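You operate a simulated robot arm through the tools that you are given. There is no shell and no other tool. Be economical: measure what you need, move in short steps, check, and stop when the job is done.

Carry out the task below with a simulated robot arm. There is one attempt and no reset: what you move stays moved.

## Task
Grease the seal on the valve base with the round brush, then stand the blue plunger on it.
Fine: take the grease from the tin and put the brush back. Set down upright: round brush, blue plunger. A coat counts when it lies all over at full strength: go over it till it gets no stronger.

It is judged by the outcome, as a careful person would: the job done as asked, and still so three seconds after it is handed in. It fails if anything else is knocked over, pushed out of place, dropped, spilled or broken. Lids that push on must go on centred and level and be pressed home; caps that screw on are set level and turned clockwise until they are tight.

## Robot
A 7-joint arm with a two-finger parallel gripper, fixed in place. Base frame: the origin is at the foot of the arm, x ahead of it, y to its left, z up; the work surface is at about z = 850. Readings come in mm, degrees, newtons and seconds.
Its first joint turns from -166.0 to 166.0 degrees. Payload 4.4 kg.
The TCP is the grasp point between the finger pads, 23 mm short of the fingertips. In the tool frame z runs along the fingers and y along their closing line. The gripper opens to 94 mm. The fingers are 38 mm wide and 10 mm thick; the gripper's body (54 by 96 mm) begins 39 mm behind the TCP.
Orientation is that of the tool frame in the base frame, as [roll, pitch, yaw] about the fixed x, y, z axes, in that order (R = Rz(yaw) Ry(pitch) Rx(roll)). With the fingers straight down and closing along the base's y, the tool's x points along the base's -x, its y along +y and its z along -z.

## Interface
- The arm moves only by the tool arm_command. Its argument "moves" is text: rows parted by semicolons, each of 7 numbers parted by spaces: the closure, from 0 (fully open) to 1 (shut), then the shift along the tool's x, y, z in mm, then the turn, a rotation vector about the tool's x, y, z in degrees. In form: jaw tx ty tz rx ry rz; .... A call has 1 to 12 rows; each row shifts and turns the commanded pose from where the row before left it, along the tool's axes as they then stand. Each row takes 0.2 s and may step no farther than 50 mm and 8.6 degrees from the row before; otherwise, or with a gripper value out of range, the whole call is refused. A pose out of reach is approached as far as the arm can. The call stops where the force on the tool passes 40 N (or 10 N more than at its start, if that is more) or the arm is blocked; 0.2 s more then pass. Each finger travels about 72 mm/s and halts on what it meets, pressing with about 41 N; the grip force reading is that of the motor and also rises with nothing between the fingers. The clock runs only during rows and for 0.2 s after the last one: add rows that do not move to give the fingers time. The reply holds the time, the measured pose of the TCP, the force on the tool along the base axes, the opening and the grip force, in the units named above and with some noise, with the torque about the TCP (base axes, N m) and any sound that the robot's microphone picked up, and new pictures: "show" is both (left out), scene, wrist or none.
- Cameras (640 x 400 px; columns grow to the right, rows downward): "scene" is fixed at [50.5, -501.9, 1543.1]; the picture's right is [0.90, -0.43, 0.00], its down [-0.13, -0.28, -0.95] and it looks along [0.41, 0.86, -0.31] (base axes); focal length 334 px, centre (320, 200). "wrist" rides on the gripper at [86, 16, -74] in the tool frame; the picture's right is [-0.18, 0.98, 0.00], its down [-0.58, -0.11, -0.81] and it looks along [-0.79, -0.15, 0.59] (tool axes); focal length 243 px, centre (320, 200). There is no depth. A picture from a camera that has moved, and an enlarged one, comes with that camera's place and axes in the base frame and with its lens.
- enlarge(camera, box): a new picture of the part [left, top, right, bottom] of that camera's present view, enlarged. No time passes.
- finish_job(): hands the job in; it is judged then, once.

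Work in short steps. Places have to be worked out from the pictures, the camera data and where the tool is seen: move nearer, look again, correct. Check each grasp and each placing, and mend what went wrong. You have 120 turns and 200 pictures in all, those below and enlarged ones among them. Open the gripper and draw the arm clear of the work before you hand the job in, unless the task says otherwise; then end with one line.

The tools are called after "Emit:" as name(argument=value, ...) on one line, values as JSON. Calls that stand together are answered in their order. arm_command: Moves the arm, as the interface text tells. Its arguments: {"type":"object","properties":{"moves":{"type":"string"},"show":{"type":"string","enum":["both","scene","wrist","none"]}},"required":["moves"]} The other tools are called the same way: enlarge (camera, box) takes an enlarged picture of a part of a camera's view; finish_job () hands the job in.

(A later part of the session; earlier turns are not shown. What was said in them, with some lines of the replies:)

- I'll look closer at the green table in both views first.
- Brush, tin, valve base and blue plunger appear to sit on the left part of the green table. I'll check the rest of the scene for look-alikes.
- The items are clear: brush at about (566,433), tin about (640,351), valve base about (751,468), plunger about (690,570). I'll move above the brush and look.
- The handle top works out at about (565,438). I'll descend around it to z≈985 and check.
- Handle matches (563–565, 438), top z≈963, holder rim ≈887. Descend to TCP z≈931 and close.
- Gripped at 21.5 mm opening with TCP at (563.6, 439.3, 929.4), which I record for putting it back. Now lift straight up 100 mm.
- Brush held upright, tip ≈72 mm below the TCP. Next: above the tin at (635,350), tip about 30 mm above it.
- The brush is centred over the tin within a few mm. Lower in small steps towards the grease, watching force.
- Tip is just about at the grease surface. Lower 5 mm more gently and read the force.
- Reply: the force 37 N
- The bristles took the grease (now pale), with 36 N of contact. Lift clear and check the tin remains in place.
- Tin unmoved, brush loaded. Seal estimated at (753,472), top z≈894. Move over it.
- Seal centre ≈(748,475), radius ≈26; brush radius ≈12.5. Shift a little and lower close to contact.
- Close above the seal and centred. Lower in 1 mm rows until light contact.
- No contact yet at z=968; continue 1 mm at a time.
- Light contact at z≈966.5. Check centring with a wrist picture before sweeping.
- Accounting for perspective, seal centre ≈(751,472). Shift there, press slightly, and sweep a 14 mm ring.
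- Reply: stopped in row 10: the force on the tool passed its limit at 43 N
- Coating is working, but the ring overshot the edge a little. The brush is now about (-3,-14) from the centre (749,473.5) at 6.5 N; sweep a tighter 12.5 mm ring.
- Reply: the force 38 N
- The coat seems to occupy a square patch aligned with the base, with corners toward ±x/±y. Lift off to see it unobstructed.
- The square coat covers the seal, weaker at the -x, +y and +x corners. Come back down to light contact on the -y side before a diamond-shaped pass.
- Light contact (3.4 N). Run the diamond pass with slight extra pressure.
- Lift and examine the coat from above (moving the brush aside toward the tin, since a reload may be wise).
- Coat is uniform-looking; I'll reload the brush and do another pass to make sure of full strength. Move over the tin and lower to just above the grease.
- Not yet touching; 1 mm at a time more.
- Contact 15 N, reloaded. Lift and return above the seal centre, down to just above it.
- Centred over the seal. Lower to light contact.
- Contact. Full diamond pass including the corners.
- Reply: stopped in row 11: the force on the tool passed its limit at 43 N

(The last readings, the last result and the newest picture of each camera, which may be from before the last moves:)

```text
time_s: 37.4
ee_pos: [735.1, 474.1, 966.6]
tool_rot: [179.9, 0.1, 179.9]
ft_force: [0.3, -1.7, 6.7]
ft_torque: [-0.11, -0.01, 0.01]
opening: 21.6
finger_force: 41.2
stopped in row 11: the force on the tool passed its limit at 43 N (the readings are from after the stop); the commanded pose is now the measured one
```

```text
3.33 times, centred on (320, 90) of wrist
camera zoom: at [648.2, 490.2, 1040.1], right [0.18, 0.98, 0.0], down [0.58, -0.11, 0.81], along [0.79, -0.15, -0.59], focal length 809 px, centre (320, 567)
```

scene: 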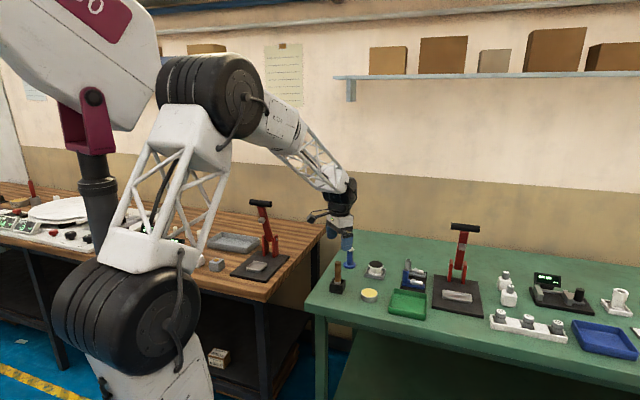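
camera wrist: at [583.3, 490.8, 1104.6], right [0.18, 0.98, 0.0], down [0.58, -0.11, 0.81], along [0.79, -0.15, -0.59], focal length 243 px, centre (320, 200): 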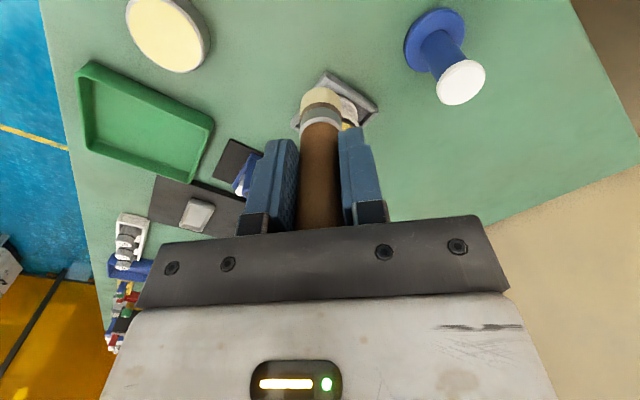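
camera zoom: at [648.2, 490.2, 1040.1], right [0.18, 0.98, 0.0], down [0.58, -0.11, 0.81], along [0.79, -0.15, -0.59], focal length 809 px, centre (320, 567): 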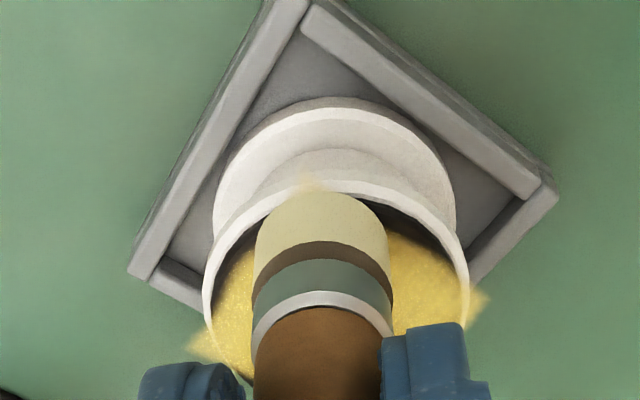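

Now fill the interior and edges, with slightly less pressure.

Emit:
arm_command(moves="1 -8 0 -0.3 0 0 0;1 -6 -8 0 0 0 0;1 -8 8 0 0 0 0;1 8 8 0 0 0 0;1 0 -8 0 0 0 0;1 -9 9 0 0 0 0;1 0 -9 0 0 0 0;1 0 -9 0 0 0 0;1 9 0 0 0 0 0;1 9 0 0 0 0 0;1 0 9 0 0 0 0;1 0 9 0 0 0 0", show="none")

Emit:
enlarge(camera="scene", box=[355, 245, 395, 285])

```text
time_s: 40.0
ee_pos: [741.6, 483.5, 966.1]
tool_rot: [180.0, 0.0, -179.9]
ft_force: [0.9, 0.1, 1.7]
ft_torque: [-0.09, 0.0, 0.03]
opening: 21.4
finger_force: 40.9
```

```text
10.00 times, centred on (375, 265) of scene
camera zoom: at [50.5, -501.9, 1543.1], right [0.9, -0.43, 0.0], down [-0.13, -0.28, -0.95], along [0.41, 0.86, -0.31], focal length 3341 px, centre (-230, -450)
```

zoom: 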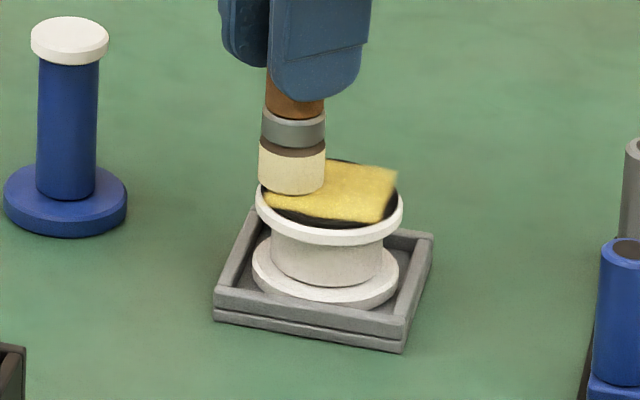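

Lift and inspect with the brush raised to uncover more of the coat.

Emit:
arm_command(moves="1 0 0 -5 0 0 0;1 0 0 -25 0 0 0;1 0 -30 -20 0 0 0;1 0 -40 0 0 0 0;1 0 0 0 0 0 0;1 0 0 0 0 0 0", show="none")

Emit:
enlarge(camera="wrist", box=[320, 20, 460, 130])

Emit:
enlarge(camera="scene", box=[362, 252, 388, 278])

```text
time_s: 41.4
ee_pos: [739.4, 415.4, 1013.2]
tool_rot: [179.9, 0.1, -179.9]
ft_force: [0.3, -0.4, -0.3]
ft_torque: [0.03, 0.03, -0.02]
opening: 21.5
finger_force: 40.2
```

```text
3.64 times, centred on (390, 75) of wrist
camera zoom: at [652.3, 431.1, 1087.3], right [0.18, 0.98, 0.0], down [0.58, -0.11, 0.81], along [0.79, -0.15, -0.59], focal length 882 px, centre (66, 654)
```

zoom: 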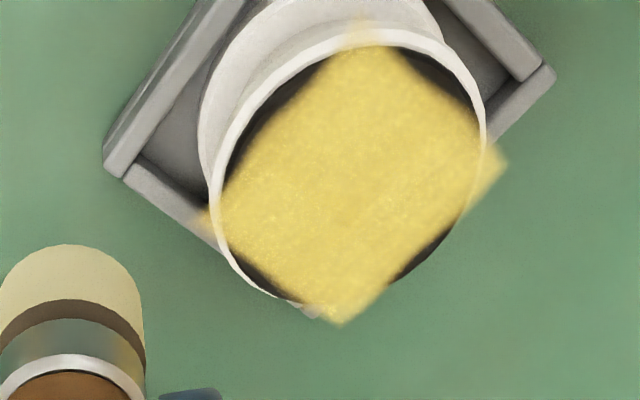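

```text
15.38 times, centred on (375, 265) of scene
camera zoom: at [50.5, -501.9, 1543.1], right [0.9, -0.43, 0.0], down [-0.13, -0.28, -0.95], along [0.41, 0.86, -0.31], focal length 5140 px, centre (-526, -800)
```

zoom: 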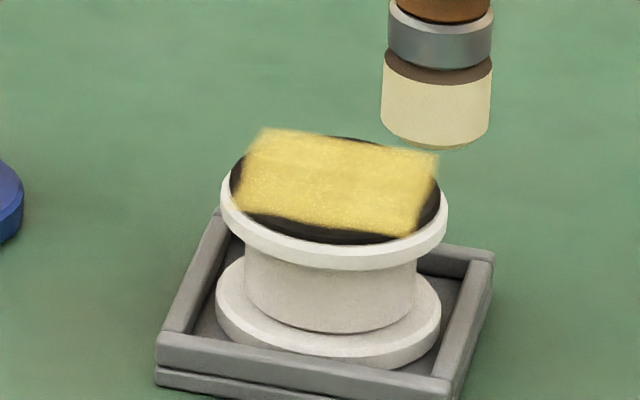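

Coat looks nearly uniform; +y and -x corners slightly paler. One more pass to ensure it gets no stronger.

Emit:
arm_command(moves="1 -4 30 0 0 0 0;1 -5 30 20 0 0 0;1 0 0 20 0 0 0;1 0 0 4 0 0 0;1 0 0 1 0 0 0;1 0 0 0 0 0 0", show="none")

```text
time_s: 42.8
ee_pos: [750.8, 474.2, 972.2]
tool_rot: [179.9, 0.1, -180.0]
ft_force: [0.4, 1.0, -0.1]
ft_torque: [-0.01, 0.0, 0.0]
opening: 21.2
finger_force: 40.6
```

Emit:
arm_command(moves="1 0 0 2 0 0 0;1 0 0 1 0 0 0;1 0 0 1 0 0 0;1 0 0 0 0 0 0", show="none")

```text
time_s: 43.8
ee_pos: [749.0, 472.5, 966.7]
tool_rot: [-180.0, 0.2, 179.9]
ft_force: [0.6, -0.2, -0.5]
ft_torque: [-0.02, -0.05, 0.0]
opening: 21.4
finger_force: 40.7
```

Emit:
arm_command(moves="1 0 10 0.8 0 0 0;1 0 9 0 0 0 0;1 9 -9 0 0 0 0;1 8 -9 0 0 0 0;1 -8 -9 0 0 0 0;1 -9 -8 0 0 0 0;1 -9 8 0 0 0 0;1 -8 9 0 0 0 0;1 8 9 0 0 0 0;1 9 8 0 0 0 0;1 0 -9 0 0 0 0;1 0 -8 0 0 0 0", show="none")

```text
time_s: 46.4
ee_pos: [749.1, 474.2, 967.1]
tool_rot: [179.9, 0.1, -180.0]
ft_force: [-0.6, 1.2, 2.4]
ft_torque: [0.03, 0.05, -0.01]
opening: 21.5
finger_force: 41.3
```

Pass done in light contact. A small inner ring, then lift and look.

Emit:
arm_command(moves="1 -8 -1 0.3 0 0 0;1 8 8 0 0 0 0;1 8 -8 0 0 0 0;1 -8 -8 0 0 0 0;1 -8 8 0 0 0 0;1 8 0 0 0 0 0;1 0 0 -5 0 0 0;1 0 0 -25 0 0 0;1 0 -30 -20 0 0 0;1 0 -40 0 0 0 0;1 0 0 0 0 0 0;1 0 0 0 0 0 0", show="none")

Emit:
enlarge(camera="wrist", box=[320, 20, 460, 130])

Emit:
enlarge(camera="scene", box=[362, 252, 388, 278])

```text
time_s: 49.0
ee_pos: [748.6, 399.9, 1013.4]
tool_rot: [179.8, 0.1, 180.0]
ft_force: [-0.2, -0.1, -0.7]
ft_torque: [0.01, 0.02, 0.0]
opening: 21.7
finger_force: 41.3
```

```text
3.64 times, centred on (390, 75) of wrist
camera zoom: at [661.6, 416.7, 1087.9], right [0.18, 0.98, 0.0], down [0.58, -0.11, 0.81], along [0.79, -0.15, -0.59], focal length 882 px, centre (66, 654)
```

zoom: 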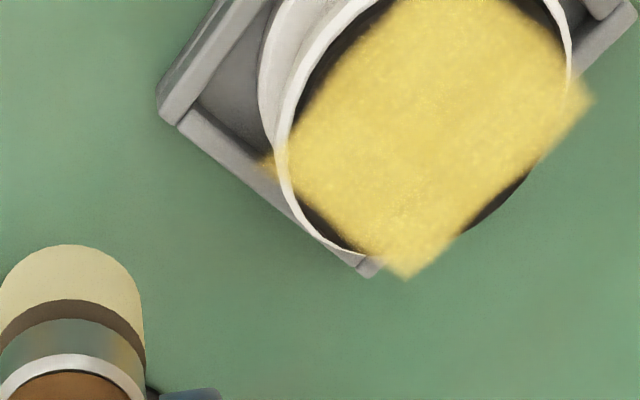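

```text
15.38 times, centred on (375, 265) of scene
camera zoom: at [50.5, -501.9, 1543.1], right [0.9, -0.43, 0.0], down [-0.13, -0.28, -0.95], along [0.41, 0.86, -0.31], focal length 5140 px, centre (-526, -800)
```

zoom: 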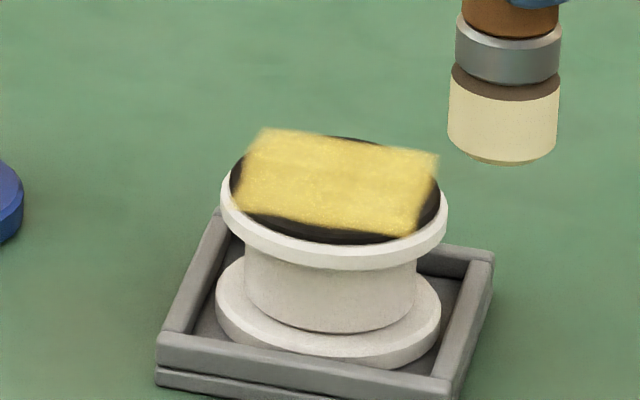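

Uniform and no longer changing. Return the brush to over the holder at (563.6,439.3).

Emit:
arm_command(moves="1 46.2 9.9 -10 0 0 0;1 46.2 9.9 -5 0 0 0;1 46.2 9.9 0 0 0 0;1 46.2 9.6 0 0 0 0;1 0 0 0 0 0 0;1 0 0 30 0 0 0;1 0 0 0 0 0 0;1 0 0 0 0 0 0", show="none")

Emit:
enlarge(camera="scene", box=[315, 235, 375, 295])

Emit:
enlarge(camera="wrist", box=[250, 20, 390, 140])

```text
time_s: 50.8
ee_pos: [563.7, 439.9, 1001.0]
tool_rot: [179.9, 0.1, -180.0]
ft_force: [-0.4, -0.2, 0.7]
ft_torque: [0.01, -0.01, -0.01]
opening: 21.3
finger_force: 40.7
```

```text
6.67 times, centred on (345, 265) of scene
camera zoom: at [50.5, -501.9, 1543.1], right [0.9, -0.43, 0.0], down [-0.13, -0.28, -0.95], along [0.41, 0.86, -0.31], focal length 2227 px, centre (153, -233)
```

zoom: 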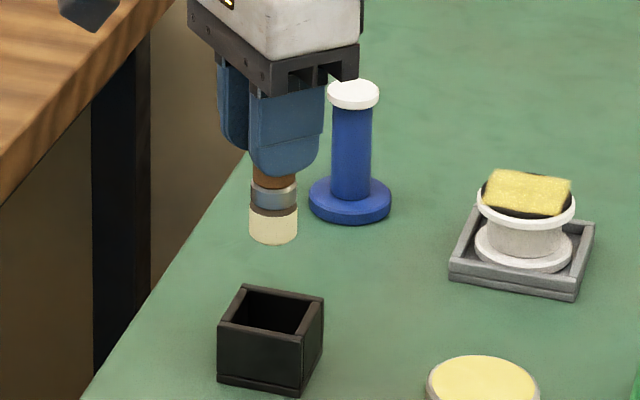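

```text
3.33 times, centred on (320, 80) of wrist
camera zoom: at [476.6, 455.9, 1075.4], right [0.18, 0.98, 0.0], down [0.58, -0.11, 0.81], along [0.79, -0.15, -0.59], focal length 809 px, centre (320, 600)
```

zoom: 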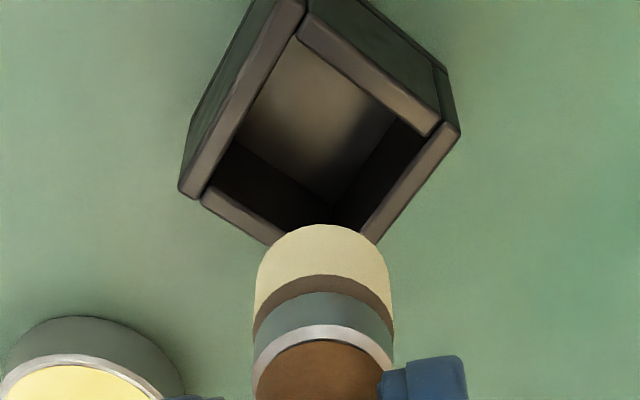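

Looks aligned. Lower until the tip is just over the rim and check.

Emit:
arm_command(moves="1 0 0 18 0 0 0;1 0 0 16 0 0 0;1 0 0 0 0 0 0", show="none")

Emit:
enlarge(camera="scene", box=[320, 255, 360, 295])

Emit:
enlarge(camera="wrist", box=[250, 20, 390, 140])

```text
time_s: 51.6
ee_pos: [564.3, 441.3, 967.1]
tool_rot: [179.8, 0.1, -180.0]
ft_force: [-0.5, -0.2, -1.4]
ft_torque: [0.01, 0.02, 0.02]
opening: 21.5
finger_force: 40.6
```

```text
10.00 times, centred on (340, 275) of scene
camera zoom: at [50.5, -501.9, 1543.1], right [0.9, -0.43, 0.0], down [-0.13, -0.28, -0.95], along [0.41, 0.86, -0.31], focal length 3341 px, centre (120, -550)
```

zoom: 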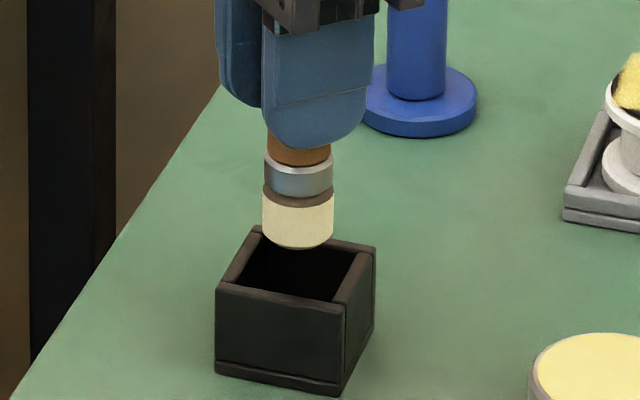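

```text
3.33 times, centred on (320, 80) of wrist
camera zoom: at [477.2, 457.2, 1041.4], right [0.18, 0.98, 0.0], down [0.58, -0.11, 0.81], along [0.79, -0.15, -0.59], focal length 809 px, centre (320, 600)
```

zoom: 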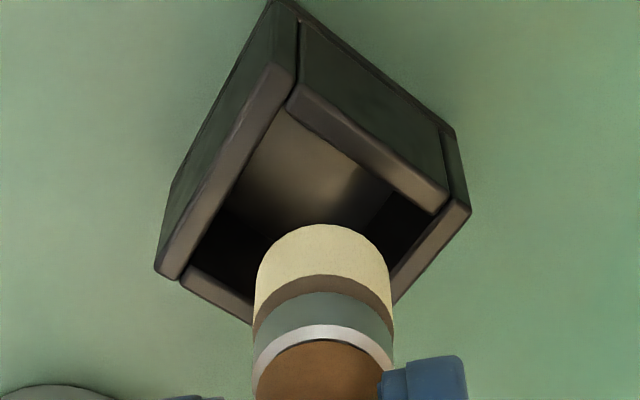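

Slight +y bias; shift -1.5 mm in y and lower into the holder gently.

Emit:
arm_command(moves="1 0 -1.5 4 0 0 0;1 0 0 4 0 0 0;1 0 0 4 0 0 0;1 0 0 0 0 0 0", show="none")

Emit:
enlarge(camera="scene", box=[320, 255, 360, 295])

Emit:
enlarge(camera="wrist", box=[250, 20, 390, 140])

```text
time_s: 52.6
ee_pos: [564.9, 441.1, 956.5]
tool_rot: [179.9, 0.0, 179.9]
ft_force: [0.6, 1.0, -1.0]
ft_torque: [0.0, -0.01, 0.0]
opening: 21.3
finger_force: 40.9
```

```text
10.00 times, centred on (340, 275) of scene
camera zoom: at [50.5, -501.9, 1543.1], right [0.9, -0.43, 0.0], down [-0.13, -0.28, -0.95], along [0.41, 0.86, -0.31], focal length 3341 px, centre (120, -550)
```

zoom: 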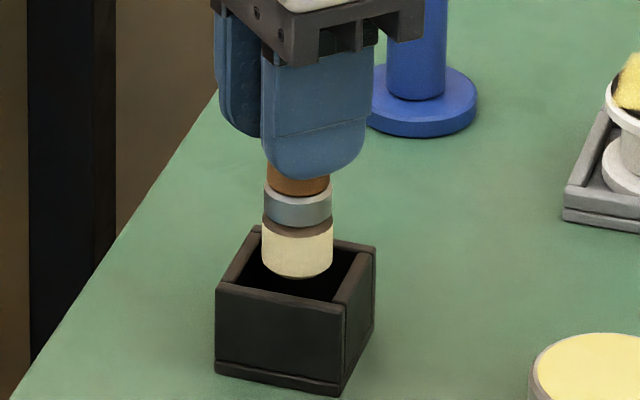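

```text
3.33 times, centred on (320, 80) of wrist
camera zoom: at [476.8, 456.6, 1029.5], right [0.18, 0.98, 0.0], down [0.58, -0.11, 0.81], along [0.79, -0.15, -0.59], focal length 809 px, centre (320, 600)
```

zoom: 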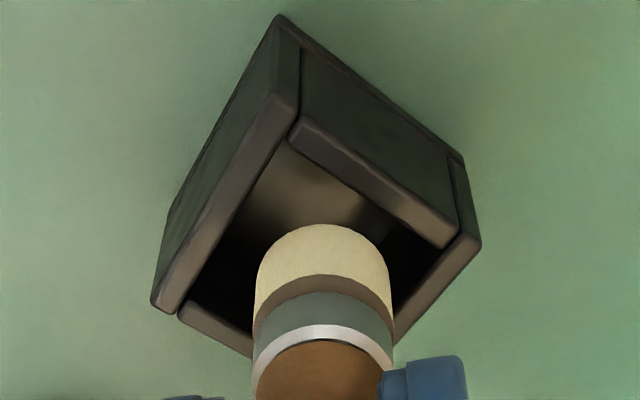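

The tip is inside the opening, clear on all sides. Lower on toward z≈933.

Emit:
arm_command(moves="1 0 -0.5 6 0 0 0;1 0 0 6 0 0 0;1 0 0 6 0 0 0;1 0 0 3 0 0 0;1 0 0 0 0 0 0", show="none")

Emit:
enlarge(camera="scene", box=[320, 255, 360, 295])

```text
time_s: 53.8
ee_pos: [563.4, 438.9, 933.9]
tool_rot: [179.9, 0.1, -180.0]
ft_force: [0.0, 1.3, -0.6]
ft_torque: [0.01, 0.0, 0.01]
opening: 21.6
finger_force: 41.1
```

```text
10.00 times, centred on (340, 275) of scene
camera zoom: at [50.5, -501.9, 1543.1], right [0.9, -0.43, 0.0], down [-0.13, -0.28, -0.95], along [0.41, 0.86, -0.31], focal length 3341 px, centre (120, -550)
```

zoom: 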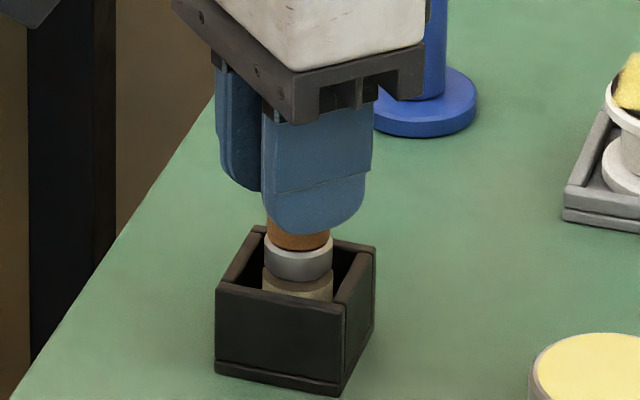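

Emit:
arm_command(moves="1 0 0 1 0 0 0;1 0 0 1 0 0 0;1 0 0 1 0 0 0;1 0 0 0 0 0 0", show="none")

```text
time_s: 54.8
ee_pos: [563.8, 441.1, 930.2]
tool_rot: [179.9, 0.1, -180.0]
ft_force: [-0.1, 0.0, -0.7]
ft_torque: [0.03, 0.01, 0.01]
opening: 21.5
finger_force: 41.0
```

Emit:
arm_command(moves="1 0 0 0.8 0 0 0;1 0 0 0.8 0 0 0;1 0 0 0 0 0 0", show="none")

```text
time_s: 55.6
ee_pos: [564.4, 440.6, 929.0]
tool_rot: [179.9, 0.1, 179.9]
ft_force: [-0.3, 0.6, -0.9]
ft_torque: [0.0, 0.01, -0.03]
opening: 21.6
finger_force: 40.6
```

Still no floor contact; go on in small steps.

Emit:
arm_command(moves="1 0 0 0.8 0 0 0;1 0 0 0.8 0 0 0;1 0 0 0 0 0 0", show="none")

```text
time_s: 56.4
ee_pos: [564.8, 442.1, 927.6]
tool_rot: [179.8, 0.1, -180.0]
ft_force: [0.4, 0.4, -0.6]
ft_torque: [0.0, -0.02, -0.05]
opening: 21.6
finger_force: 40.9
```

Emit:
arm_command(moves="1 0 0 0.8 0 0 0;1 0 0 0.8 0 0 0;1 0 0 0 0 0 0", show="none")

Emit:
enlarge(camera="scene", box=[320, 255, 360, 295])

```text
time_s: 57.2
ee_pos: [564.6, 439.8, 926.3]
tool_rot: [179.8, 0.1, -179.9]
ft_force: [-2.7, -2.0, 19.3]
ft_torque: [-0.16, 0.17, -0.02]
opening: 21.6
finger_force: 41.3
```

```text
10.00 times, centred on (340, 275) of scene
camera zoom: at [50.5, -501.9, 1543.1], right [0.9, -0.43, 0.0], down [-0.13, -0.28, -0.95], along [0.41, 0.86, -0.31], focal length 3341 px, centre (120, -550)
```

zoom: 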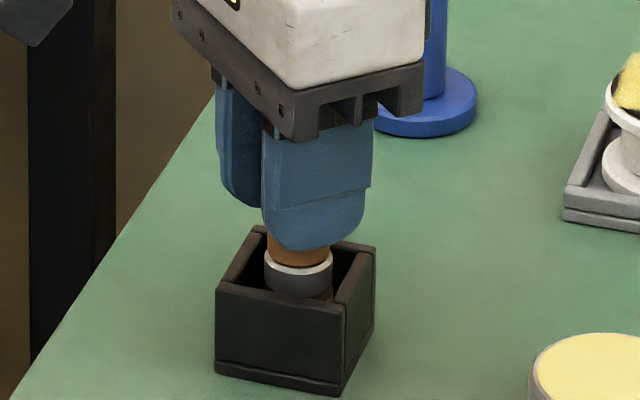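

On the floor (19 N). Ease up 1 mm and open, then check it stands.

Emit:
arm_command(moves="1 0 0 -1 0 0 0;0.7 0 0 0 0 0 0;0.5 0 0 0 0 0 0;0.2 0 0 0 0 0 0;0 0 0 0 0 0 0;0 0 0 0 0 0 0", show="wrist")

Emit:
enlarge(camera="scene", box=[315, 240, 365, 295])

```text
time_s: 58.6
ee_pos: [564.4, 440.8, 925.6]
tool_rot: [-180.0, 0.0, -180.0]
ft_force: [-0.4, -0.3, 4.8]
ft_torque: [0.01, -0.01, -0.02]
opening: 94.0
finger_force: 0.0
camera wrist: at [477.4, 456.5, 1000.5], right [0.18, 0.98, 0.0], down [0.58, -0.11, 0.81], along [0.79, -0.15, -0.59], focal length 243 px, centre (320, 200)
```

wrist: 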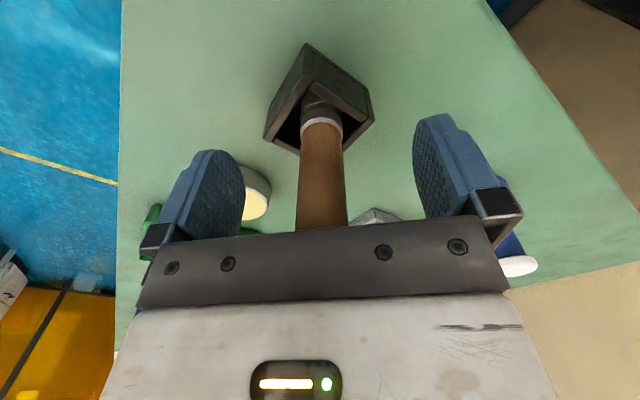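

```text
7.27 times, centred on (340, 268) of scene
camera zoom: at [50.5, -501.9, 1543.1], right [0.9, -0.43, 0.0], down [-0.13, -0.28, -0.95], along [0.41, 0.86, -0.31], focal length 2430 px, centre (174, -291)
```

zoom: 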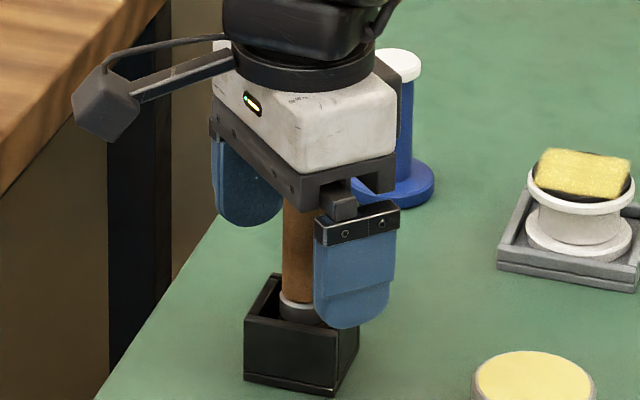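

Released; the palm just touches the handle top (4.8 N). Raise straight up.

Emit:
arm_command(moves="0 0 0 -10 0 0 0;0 0 0 -30 0 0 0;0 0 0 -50 0 0 0;0 0 0 -20 0 0 0;0 0 0 0 0 0 0", show="wrist")

Emit:
enlarge(camera="scene", box=[315, 235, 395, 305])

```text
time_s: 59.8
ee_pos: [563.8, 440.6, 1039.8]
tool_rot: [179.9, 0.0, 180.0]
ft_force: [0.2, -0.3, -0.3]
ft_torque: [0.02, 0.01, 0.02]
opening: 93.9
finger_force: 0.1
camera wrist: at [477.6, 455.4, 1113.2], right [0.18, 0.98, 0.0], down [0.58, -0.11, 0.81], along [0.79, -0.15, -0.59], focal length 243 px, centre (320, 200)
```

wrist: 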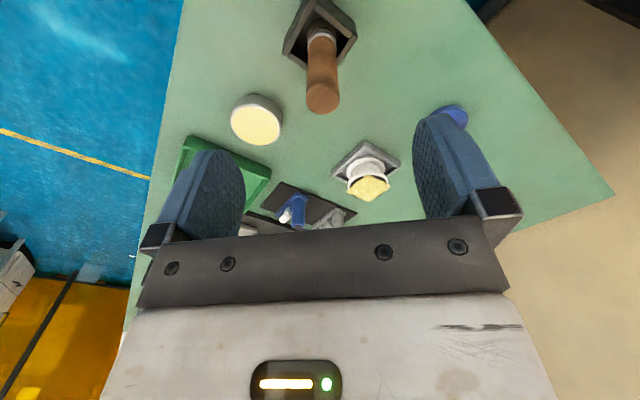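

```text
5.71 times, centred on (355, 270) of scene
camera zoom: at [50.5, -501.9, 1543.1], right [0.9, -0.43, 0.0], down [-0.13, -0.28, -0.95], along [0.41, 0.86, -0.31], focal length 1909 px, centre (120, -200)
```

zoom: 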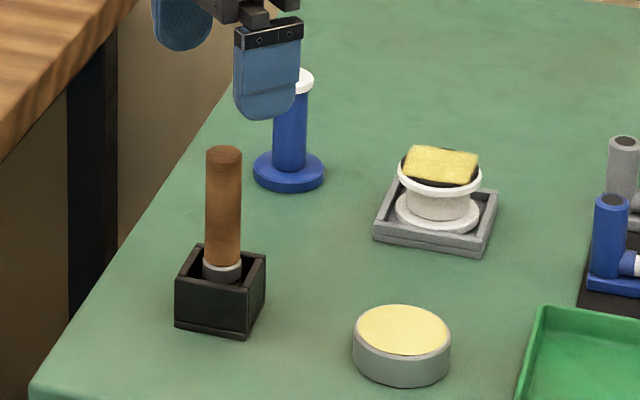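

Brush is back upright in its holder. Move above the blue plunger (~(689,571)).

Emit:
arm_command(moves="0 -31.3 32.6 0 0 0 0;0 -31.3 32.6 0 0 0 0;0 -31.3 32.6 0 0 0 0;0 -31.3 32.6 0 0 0 0;0 0 0 20 0 0 0;0 0 0 20 0 0 0;0 0 0 0 0 0 0;0 0 0 0 0 0 0", show="wrist")

Emit:
enlarge(camera="scene", box=[325, 210, 395, 280])

```text
time_s: 61.6
ee_pos: [690.1, 569.5, 998.0]
tool_rot: [179.9, 0.1, -180.0]
ft_force: [-0.7, 0.2, -0.6]
ft_torque: [0.01, 0.02, 0.03]
opening: 94.3
finger_force: 0.0
camera wrist: at [603.6, 585.6, 1071.8], right [0.18, 0.98, 0.0], down [0.58, -0.11, 0.81], along [0.79, -0.15, -0.59], focal length 243 px, centre (320, 200)
```

wrist: 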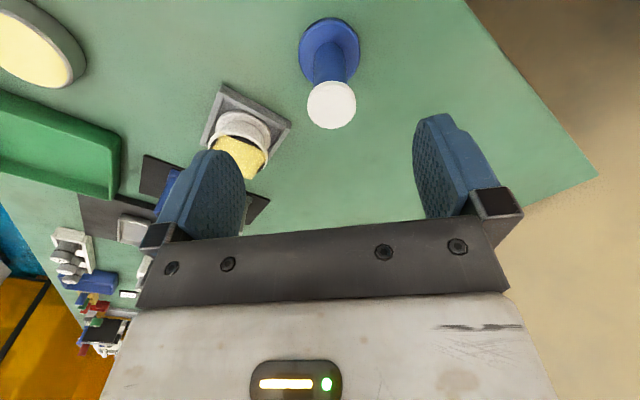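

```text
5.71 times, centred on (360, 245) of scene
camera zoom: at [50.5, -501.9, 1543.1], right [0.9, -0.43, 0.0], down [-0.13, -0.28, -0.95], along [0.41, 0.86, -0.31], focal length 1909 px, centre (91, -57)
```

zoom: 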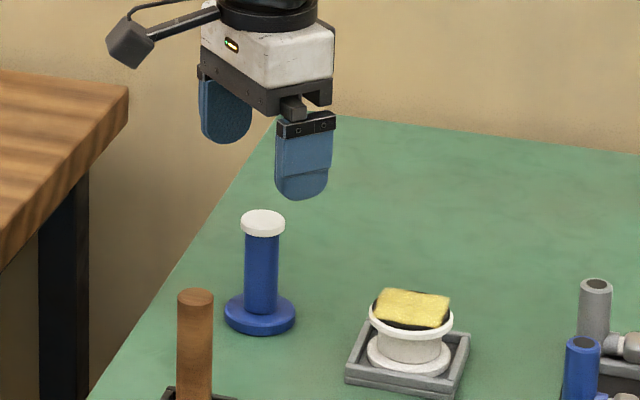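

Plunger ≈(690,576). Shift +6 in y and descend partway around it.

Emit:
arm_command(moves="0 0 6 20 0 0 0;0 0 0 20 0 0 0;0 0 0 12 0 0 0;0 0 0 0 0 0 0", show="wrist")

Emit:
enlarge(camera="scene", box=[325, 210, 395, 280])

```text
time_s: 62.6
ee_pos: [690.6, 577.7, 945.4]
tool_rot: [180.0, 0.1, -179.9]
ft_force: [0.4, -0.2, 0.5]
ft_torque: [0.01, 0.01, -0.01]
opening: 94.0
finger_force: 0.1
camera wrist: at [604.0, 594.1, 1018.6], right [0.18, 0.98, 0.0], down [0.58, -0.11, 0.81], along [0.79, -0.15, -0.59], focal length 243 px, centre (320, 200)
```

wrist: 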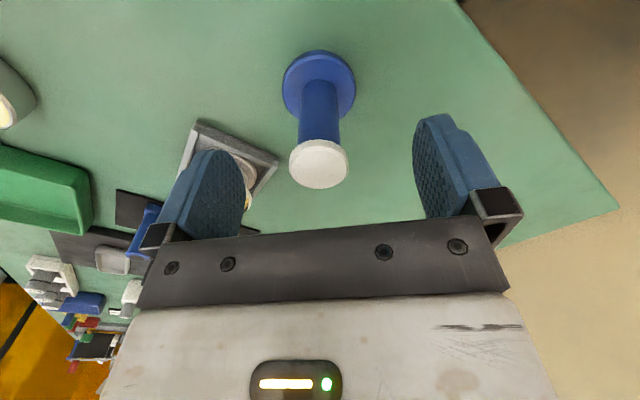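

```text
5.71 times, centred on (360, 245) of scene
camera zoom: at [50.5, -501.9, 1543.1], right [0.9, -0.43, 0.0], down [-0.13, -0.28, -0.95], along [0.41, 0.86, -0.31], focal length 1909 px, centre (91, -57)
```

zoom: 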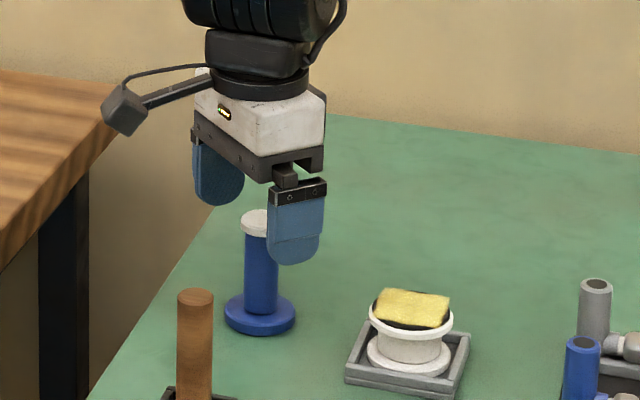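

The cap (~30 mm) is wider than the stem, so I'll grip by the cap with the TCP at about z=925, letting the plunger hang vertically.

Emit:
arm_command(moves="0 0 0 10 0 0 0;0 0 0 10 0 0 0;0.4 0 0 0 0 0 0;0.6 0 0 0 0 0 0;0.8 0 0 0 0 0 0;1 0 0 0 0 0 0;1 0 0 0 0 0 0;1 0 0 0 0 0 0", show="wrist")

Emit:
enlarge(camera="scene", box=[325, 220, 395, 280])

```text
time_s: 64.4
ee_pos: [689.4, 577.3, 925.9]
tool_rot: [179.9, 0.1, 180.0]
ft_force: [0.1, -0.2, -0.3]
ft_torque: [-0.03, -0.01, 0.01]
opening: 29.9
finger_force: 41.0
camera wrist: at [602.5, 592.9, 999.4], right [0.18, 0.98, 0.0], down [0.58, -0.11, 0.81], along [0.79, -0.15, -0.59], focal length 243 px, centre (320, 200)
```

wrist: 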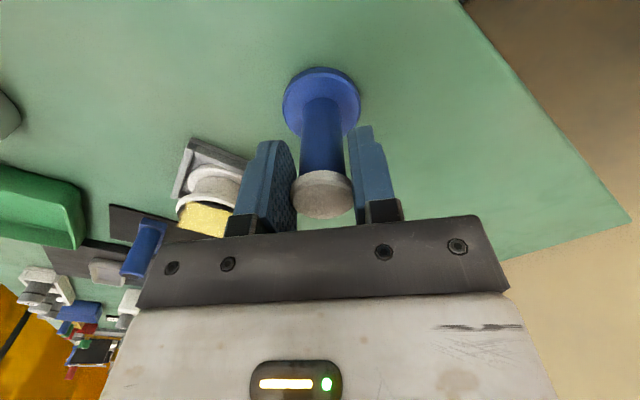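

```text
6.67 times, centred on (360, 250) of scene
camera zoom: at [50.5, -501.9, 1543.1], right [0.9, -0.43, 0.0], down [-0.13, -0.28, -0.95], along [0.41, 0.86, -0.31], focal length 2227 px, centre (53, -133)
```

zoom: 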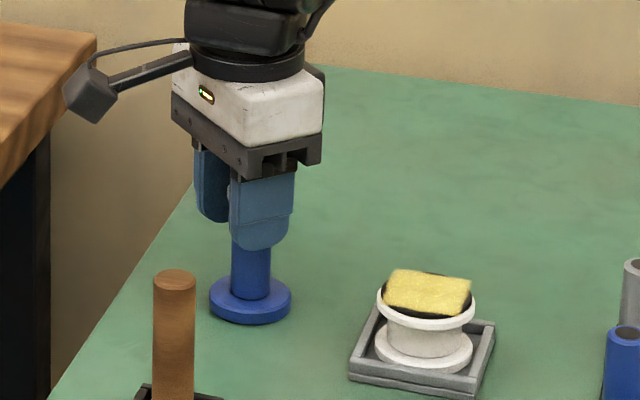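

Cap gripped (29.9 mm). Lift and check it hangs straight.

Emit:
arm_command(moves="1 0 0 -5 0 0 0;1 0 0 -15 0 0 0;1 0 0 -25 0 0 0;1 0 0 -30 0 0 0;1 0 0 0 0 0 0;1 0 0 0 0 0 0", show="wrist")

Emit:
enlarge(camera="scene", box=[325, 200, 395, 280])

```text
time_s: 65.8
ee_pos: [689.9, 574.8, 998.2]
tool_rot: [179.9, 0.1, 180.0]
ft_force: [0.2, -0.1, -1.3]
ft_torque: [0.0, 0.04, 0.0]
opening: 30.4
finger_force: 41.4
camera wrist: at [602.9, 591.1, 1072.4], right [0.18, 0.98, 0.0], down [0.58, -0.11, 0.81], along [0.79, -0.15, -0.59], focal length 243 px, centre (320, 200)
```

wrist: 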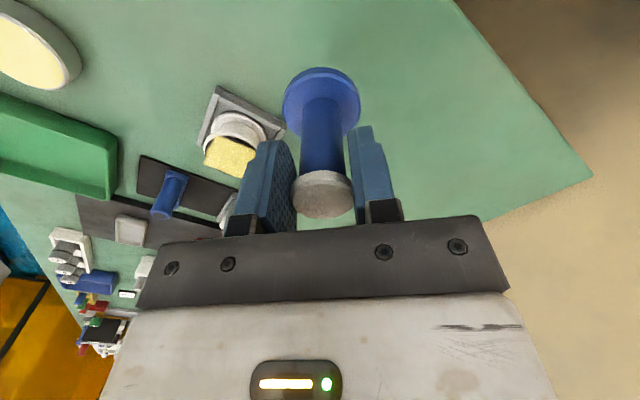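

```text
5.00 times, centred on (360, 240) of scene
camera zoom: at [50.5, -501.9, 1543.1], right [0.9, -0.43, 0.0], down [-0.13, -0.28, -0.95], along [0.41, 0.86, -0.31], focal length 1670 px, centre (120, 0)
```

zoom: 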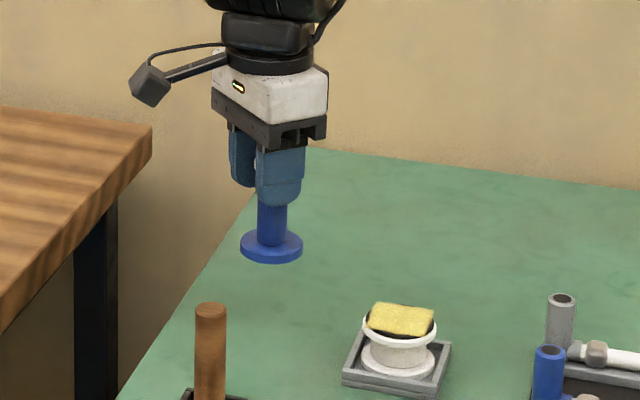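

Hanging straight; flange bottom ≈76 mm below TCP. Move above the seal.

Emit:
arm_command(moves="1 -14 -25 -2 0 0 0;1 -14 -25 -2 0 0 0;1 -14 -25 -2 0 0 0;1 -15 -25 0 0 0 0;1 0 0 0 0 0 0;1 0 0 0 0 0 0", show="wrist")

Emit:
enlarge(camera="scene", box=[345, 215, 405, 285])

Emit:
enlarge(camera="wrist", box=[250, 20, 390, 140])

```text
time_s: 67.2
ee_pos: [746.9, 476.5, 1007.4]
tool_rot: [179.9, 0.1, 180.0]
ft_force: [-0.2, 0.6, -0.2]
ft_torque: [-0.01, 0.01, 0.03]
opening: 29.6
finger_force: 41.3
camera wrist: at [660.4, 492.9, 1081.3], right [0.18, 0.98, 0.0], down [0.58, -0.11, 0.81], along [0.79, -0.15, -0.59], focal length 243 px, centre (320, 200)
```

wrist: 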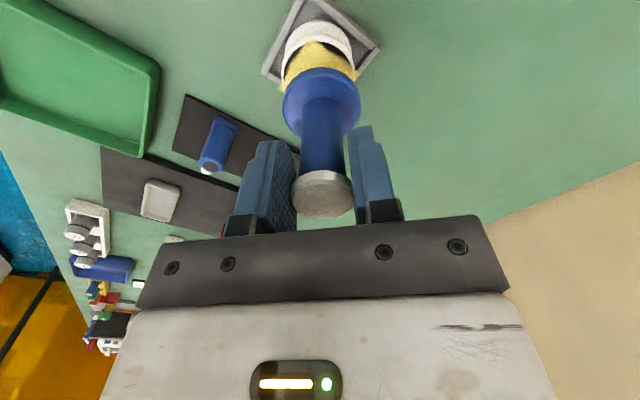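

```text
5.71 times, centred on (375, 250) of scene
camera zoom: at [50.5, -501.9, 1543.1], right [0.9, -0.43, 0.0], down [-0.13, -0.28, -0.95], along [0.41, 0.86, -0.31], focal length 1909 px, centre (6, -86)
```

zoom: 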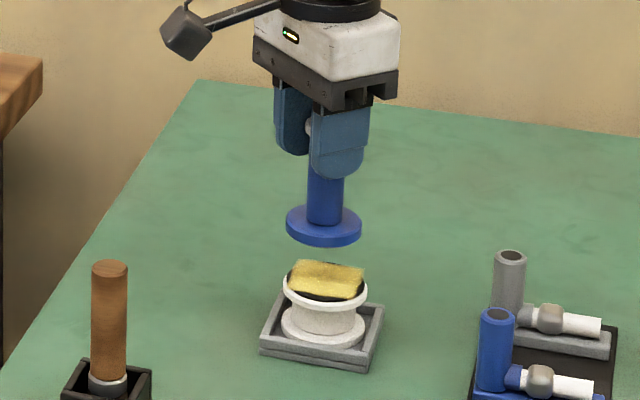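

```text
3.33 times, centred on (320, 80) of wrist
camera zoom: at [660.4, 492.9, 1081.3], right [0.18, 0.98, 0.0], down [0.58, -0.11, 0.81], along [0.79, -0.15, -0.59], focal length 809 px, centre (320, 600)
```

zoom: 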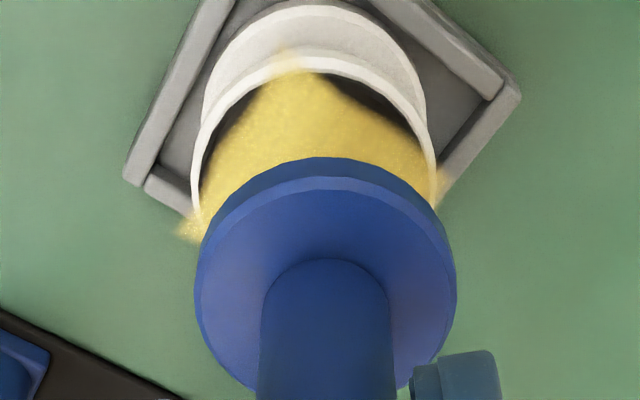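

Nearly aligned. Lower to about 9 mm above the seal and re-measure.

Emit:
arm_command(moves="1 0 0 10 0 0 0;1 0 0 10 0 0 0;1 0 0 7 0 0 0;1 0 0 0 0 0 0;1 0 0 0 0 0 0", show="none")

Emit:
enlarge(camera="scene", box=[355, 235, 395, 285])

Emit:
enlarge(camera="wrist", box=[250, 30, 390, 150])

```text
time_s: 68.4
ee_pos: [746.7, 475.5, 979.0]
tool_rot: [-180.0, 0.1, -180.0]
ft_force: [-0.2, -0.6, -1.3]
ft_torque: [0.01, 0.02, -0.02]
opening: 29.9
finger_force: 41.1
```

```text
8.00 times, centred on (375, 260) of scene
camera zoom: at [50.5, -501.9, 1543.1], right [0.9, -0.43, 0.0], down [-0.13, -0.28, -0.95], along [0.41, 0.86, -0.31], focal length 2673 px, centre (-120, -280)
```

zoom: 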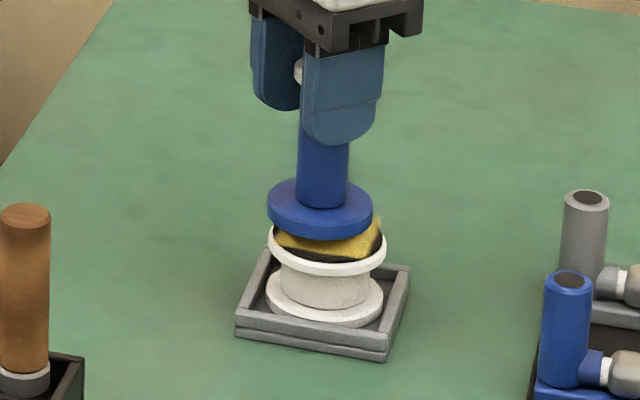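

```text
3.33 times, centred on (320, 90) of wrist
camera zoom: at [659.1, 493.0, 1052.8], right [0.18, 0.98, 0.0], down [0.58, -0.11, 0.81], along [0.79, -0.15, -0.59], focal length 809 px, centre (320, 567)
```

zoom: 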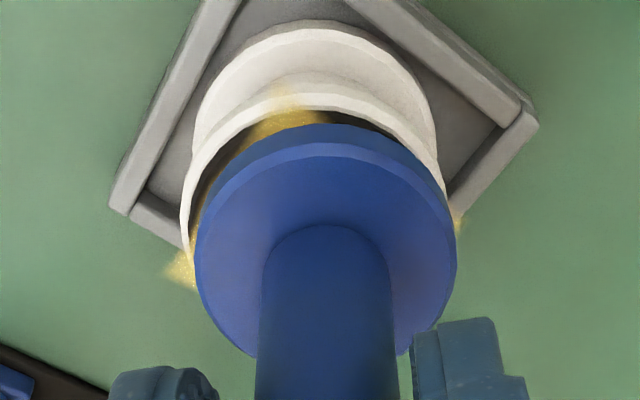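

Offset estimate: seal centre is about (+2, -2.6) from the plunger. Correct and lower 5 mm.

Emit:
arm_command(moves="1 -2 -2.6 0 0 0 0;1 0 0 3 0 0 0;1 0 0 2 0 0 0;1 0 0 0 0 0 0", show="none")

Emit:
enlarge(camera="scene", box=[360, 245, 390, 285])

Emit:
enlarge(camera="wrist", box=[250, 30, 390, 150])

```text
time_s: 69.4
ee_pos: [749.1, 475.4, 974.1]
tool_rot: [179.9, 0.1, 180.0]
ft_force: [-0.2, -0.5, -1.4]
ft_torque: [0.01, -0.01, 0.01]
opening: 30.1
finger_force: 40.9
```

```text
10.00 times, centred on (375, 265) of scene
camera zoom: at [50.5, -501.9, 1543.1], right [0.9, -0.43, 0.0], down [-0.13, -0.28, -0.95], along [0.41, 0.86, -0.31], focal length 3341 px, centre (-230, -450)
```

zoom: 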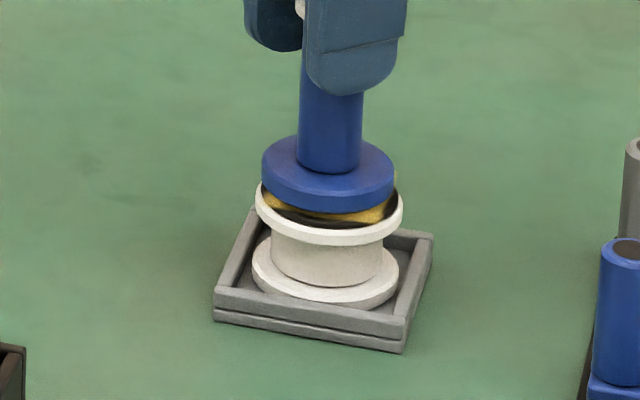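

```text
3.33 times, centred on (320, 90) of wrist
camera zoom: at [661.6, 491.0, 1047.4], right [0.18, 0.98, 0.0], down [0.58, -0.11, 0.81], along [0.79, -0.15, -0.59], focal length 809 px, centre (320, 567)
```

zoom: 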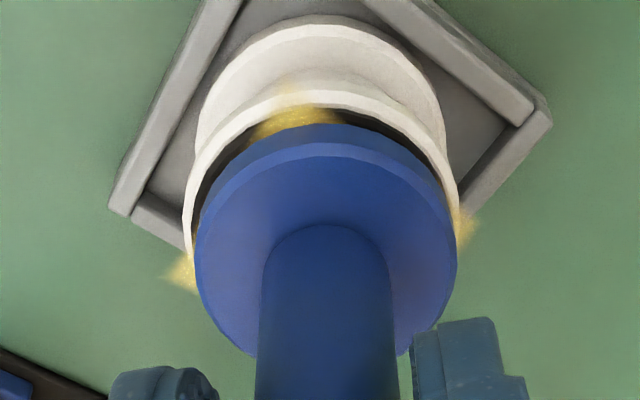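

Within ~1 mm. Nudge -0.9 in y and lower to contact.

Emit:
arm_command(moves="1 0 -0.9 1 0 0 0;1 0 0 1 0 0 0;1 0 0 1 0 0 0;1 0 0 0 0 0 0", show="none")

Emit:
enlarge(camera="scene", box=[360, 245, 390, 285])

```text
time_s: 70.4
ee_pos: [748.3, 473.3, 970.5]
tool_rot: [179.9, 0.1, 180.0]
ft_force: [-0.2, 0.4, -1.4]
ft_torque: [-0.01, 0.01, 0.03]
opening: 29.8
finger_force: 40.9
```

```text
10.00 times, centred on (375, 265) of scene
camera zoom: at [50.5, -501.9, 1543.1], right [0.9, -0.43, 0.0], down [-0.13, -0.28, -0.95], along [0.41, 0.86, -0.31], focal length 3341 px, centre (-230, -450)
```

zoom: 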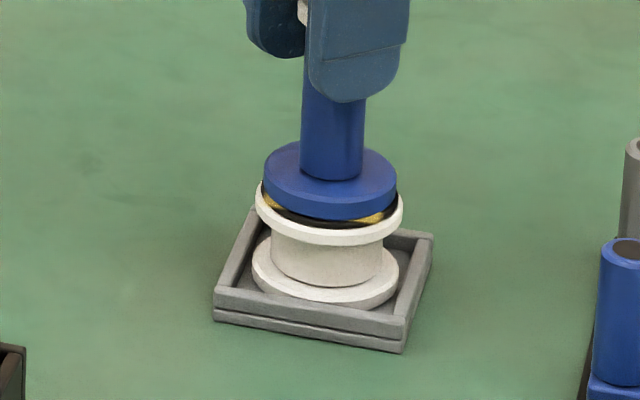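

Emit:
arm_command(moves="1 0 0 0.8 0 0 0;1 0 0 0.8 0 0 0;1 0 0 0 0 0 0", show="none")

```text
time_s: 71.2
ee_pos: [748.3, 473.6, 971.1]
tool_rot: [179.8, 0.2, 180.0]
ft_force: [0.0, -1.7, 22.0]
ft_torque: [0.02, -0.14, -0.02]
opening: 29.9
finger_force: 41.3
```

Contact at 22 N. Ease slightly and look before releasing.

Emit:
arm_command(moves="1 0 0 -0.5 0 0 0;1 0 0 0 0 0 0", show="none")

Emit:
enlarge(camera="scene", box=[360, 245, 390, 285])

Emit:
enlarge(camera="wrist", box=[250, 30, 390, 150])

```text
time_s: 71.8
ee_pos: [748.6, 474.5, 972.0]
tool_rot: [179.9, 0.0, -179.9]
ft_force: [4.5, -2.4, 26.5]
ft_torque: [-0.02, -0.44, 0.01]
opening: 30.1
finger_force: 40.3
```

```text
10.00 times, centred on (375, 265) of scene
camera zoom: at [50.5, -501.9, 1543.1], right [0.9, -0.43, 0.0], down [-0.13, -0.28, -0.95], along [0.41, 0.86, -0.31], focal length 3341 px, centre (-230, -450)
```

zoom: 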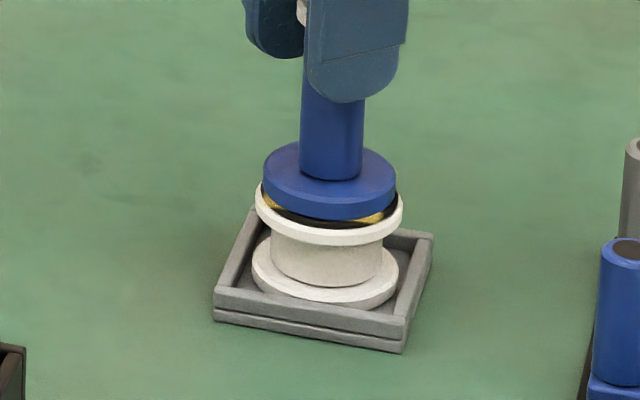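

```text
3.33 times, centred on (320, 90) of wrist
camera zoom: at [661.6, 489.9, 1044.7], right [0.18, 0.98, 0.0], down [0.58, -0.11, 0.81], along [0.79, -0.15, -0.59], focal length 809 px, centre (320, 567)
```

zoom: 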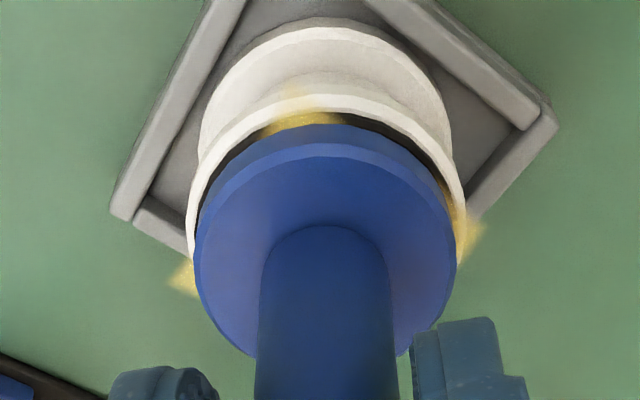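

Centred in both views. Ease the remaining load and open the fingers gradually.

Emit:
arm_command(moves="1 0 0 -0.7 0 0 0;1 0 0 0 0 0 0;0.6 0 0 0 0 0 0;0.5 0 0 0 0 0 0;0.3 0 0 0 0 0 0;0 0 0 0 0 0 0;0 0 0 0 0 0 0;0 0 0 0 0 0 0", show="none")

Emit:
enlarge(camera="scene", box=[350, 225, 400, 285])

Emit:
enlarge(camera="wrist", box=[230, 30, 410, 230])

```text
time_s: 73.6
ee_pos: [748.5, 473.4, 969.8]
tool_rot: [179.9, 0.1, 179.9]
ft_force: [-0.2, 0.1, 0.1]
ft_torque: [0.04, -0.01, -0.01]
opening: 94.1
finger_force: 0.0
```

```text
6.67 times, centred on (375, 255) of scene
camera zoom: at [50.5, -501.9, 1543.1], right [0.9, -0.43, 0.0], down [-0.13, -0.28, -0.95], along [0.41, 0.86, -0.31], focal length 2227 px, centre (-47, -167)
```

zoom: 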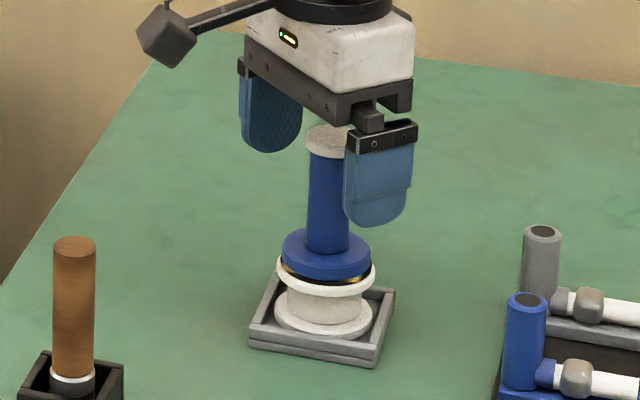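

```text
2.00 times, centred on (320, 130) of wrist
camera zoom: at [661.2, 489.0, 1044.0], right [0.18, 0.98, 0.0], down [0.58, -0.11, 0.81], along [0.79, -0.15, -0.59], focal length 485 px, centre (320, 340)
```

zoom: 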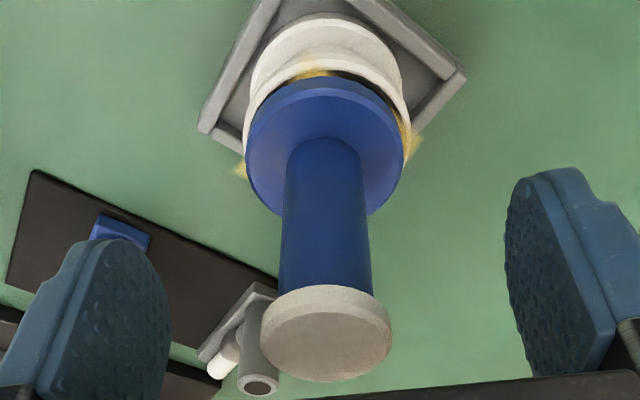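

Standing freely and centred. Raise straight up and clear away.

Emit:
arm_command(moves="0 0 0 -15 0 0 0;0 0 0 -35 0 0 0;0 0 0 -45 0 0 0;0 0 0 -45 0 0 0;0 40 0 -20 0 0 0;0 45 0 0 0 0 0;0 45 0 0 0 0 0;0 0 0 0 0 0 0;0 0 0 0 0 0 0", show="both")

Emit:
enlarge(camera="scene", box=[325, 230, 405, 305])

```text
time_s: 75.6
ee_pos: [616.7, 474.8, 1129.3]
tool_rot: [179.8, 0.0, -179.9]
ft_force: [0.2, 0.9, -0.9]
ft_torque: [-0.02, 0.01, 0.0]
opening: 94.0
finger_force: 0.1
camera wrist: at [528.8, 491.0, 1202.7], right [0.18, 0.98, 0.0], down [0.58, -0.11, 0.81], along [0.79, -0.15, -0.59], focal length 243 px, centre (320, 200)
```

scene: 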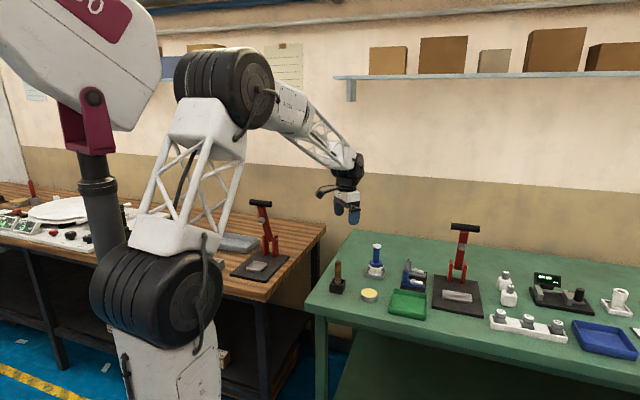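
wrist: 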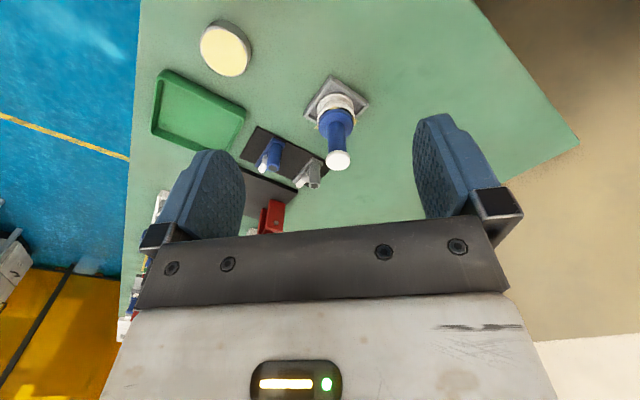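

```text
5.33 times, centred on (365, 268) of scene
camera zoom: at [50.5, -501.9, 1543.1], right [0.9, -0.43, 0.0], down [-0.13, -0.28, -0.95], along [0.41, 0.86, -0.31], focal length 1782 px, centre (80, -160)
```

zoom: 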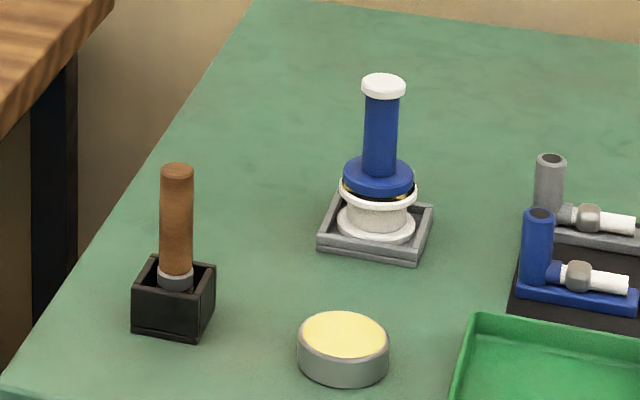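

The plunger stands upright and centred on the greased seal, the brush is back in its holder, and the arm is clear. I'm handing the job in.

Emit:
finish_job()

```text
The job is handed in.
```

I greased the seal until it got no stronger, put the brush back upright in its holder, stood the blue plunger upright and centred on the seal, and drew the arm clear with the gripper open.
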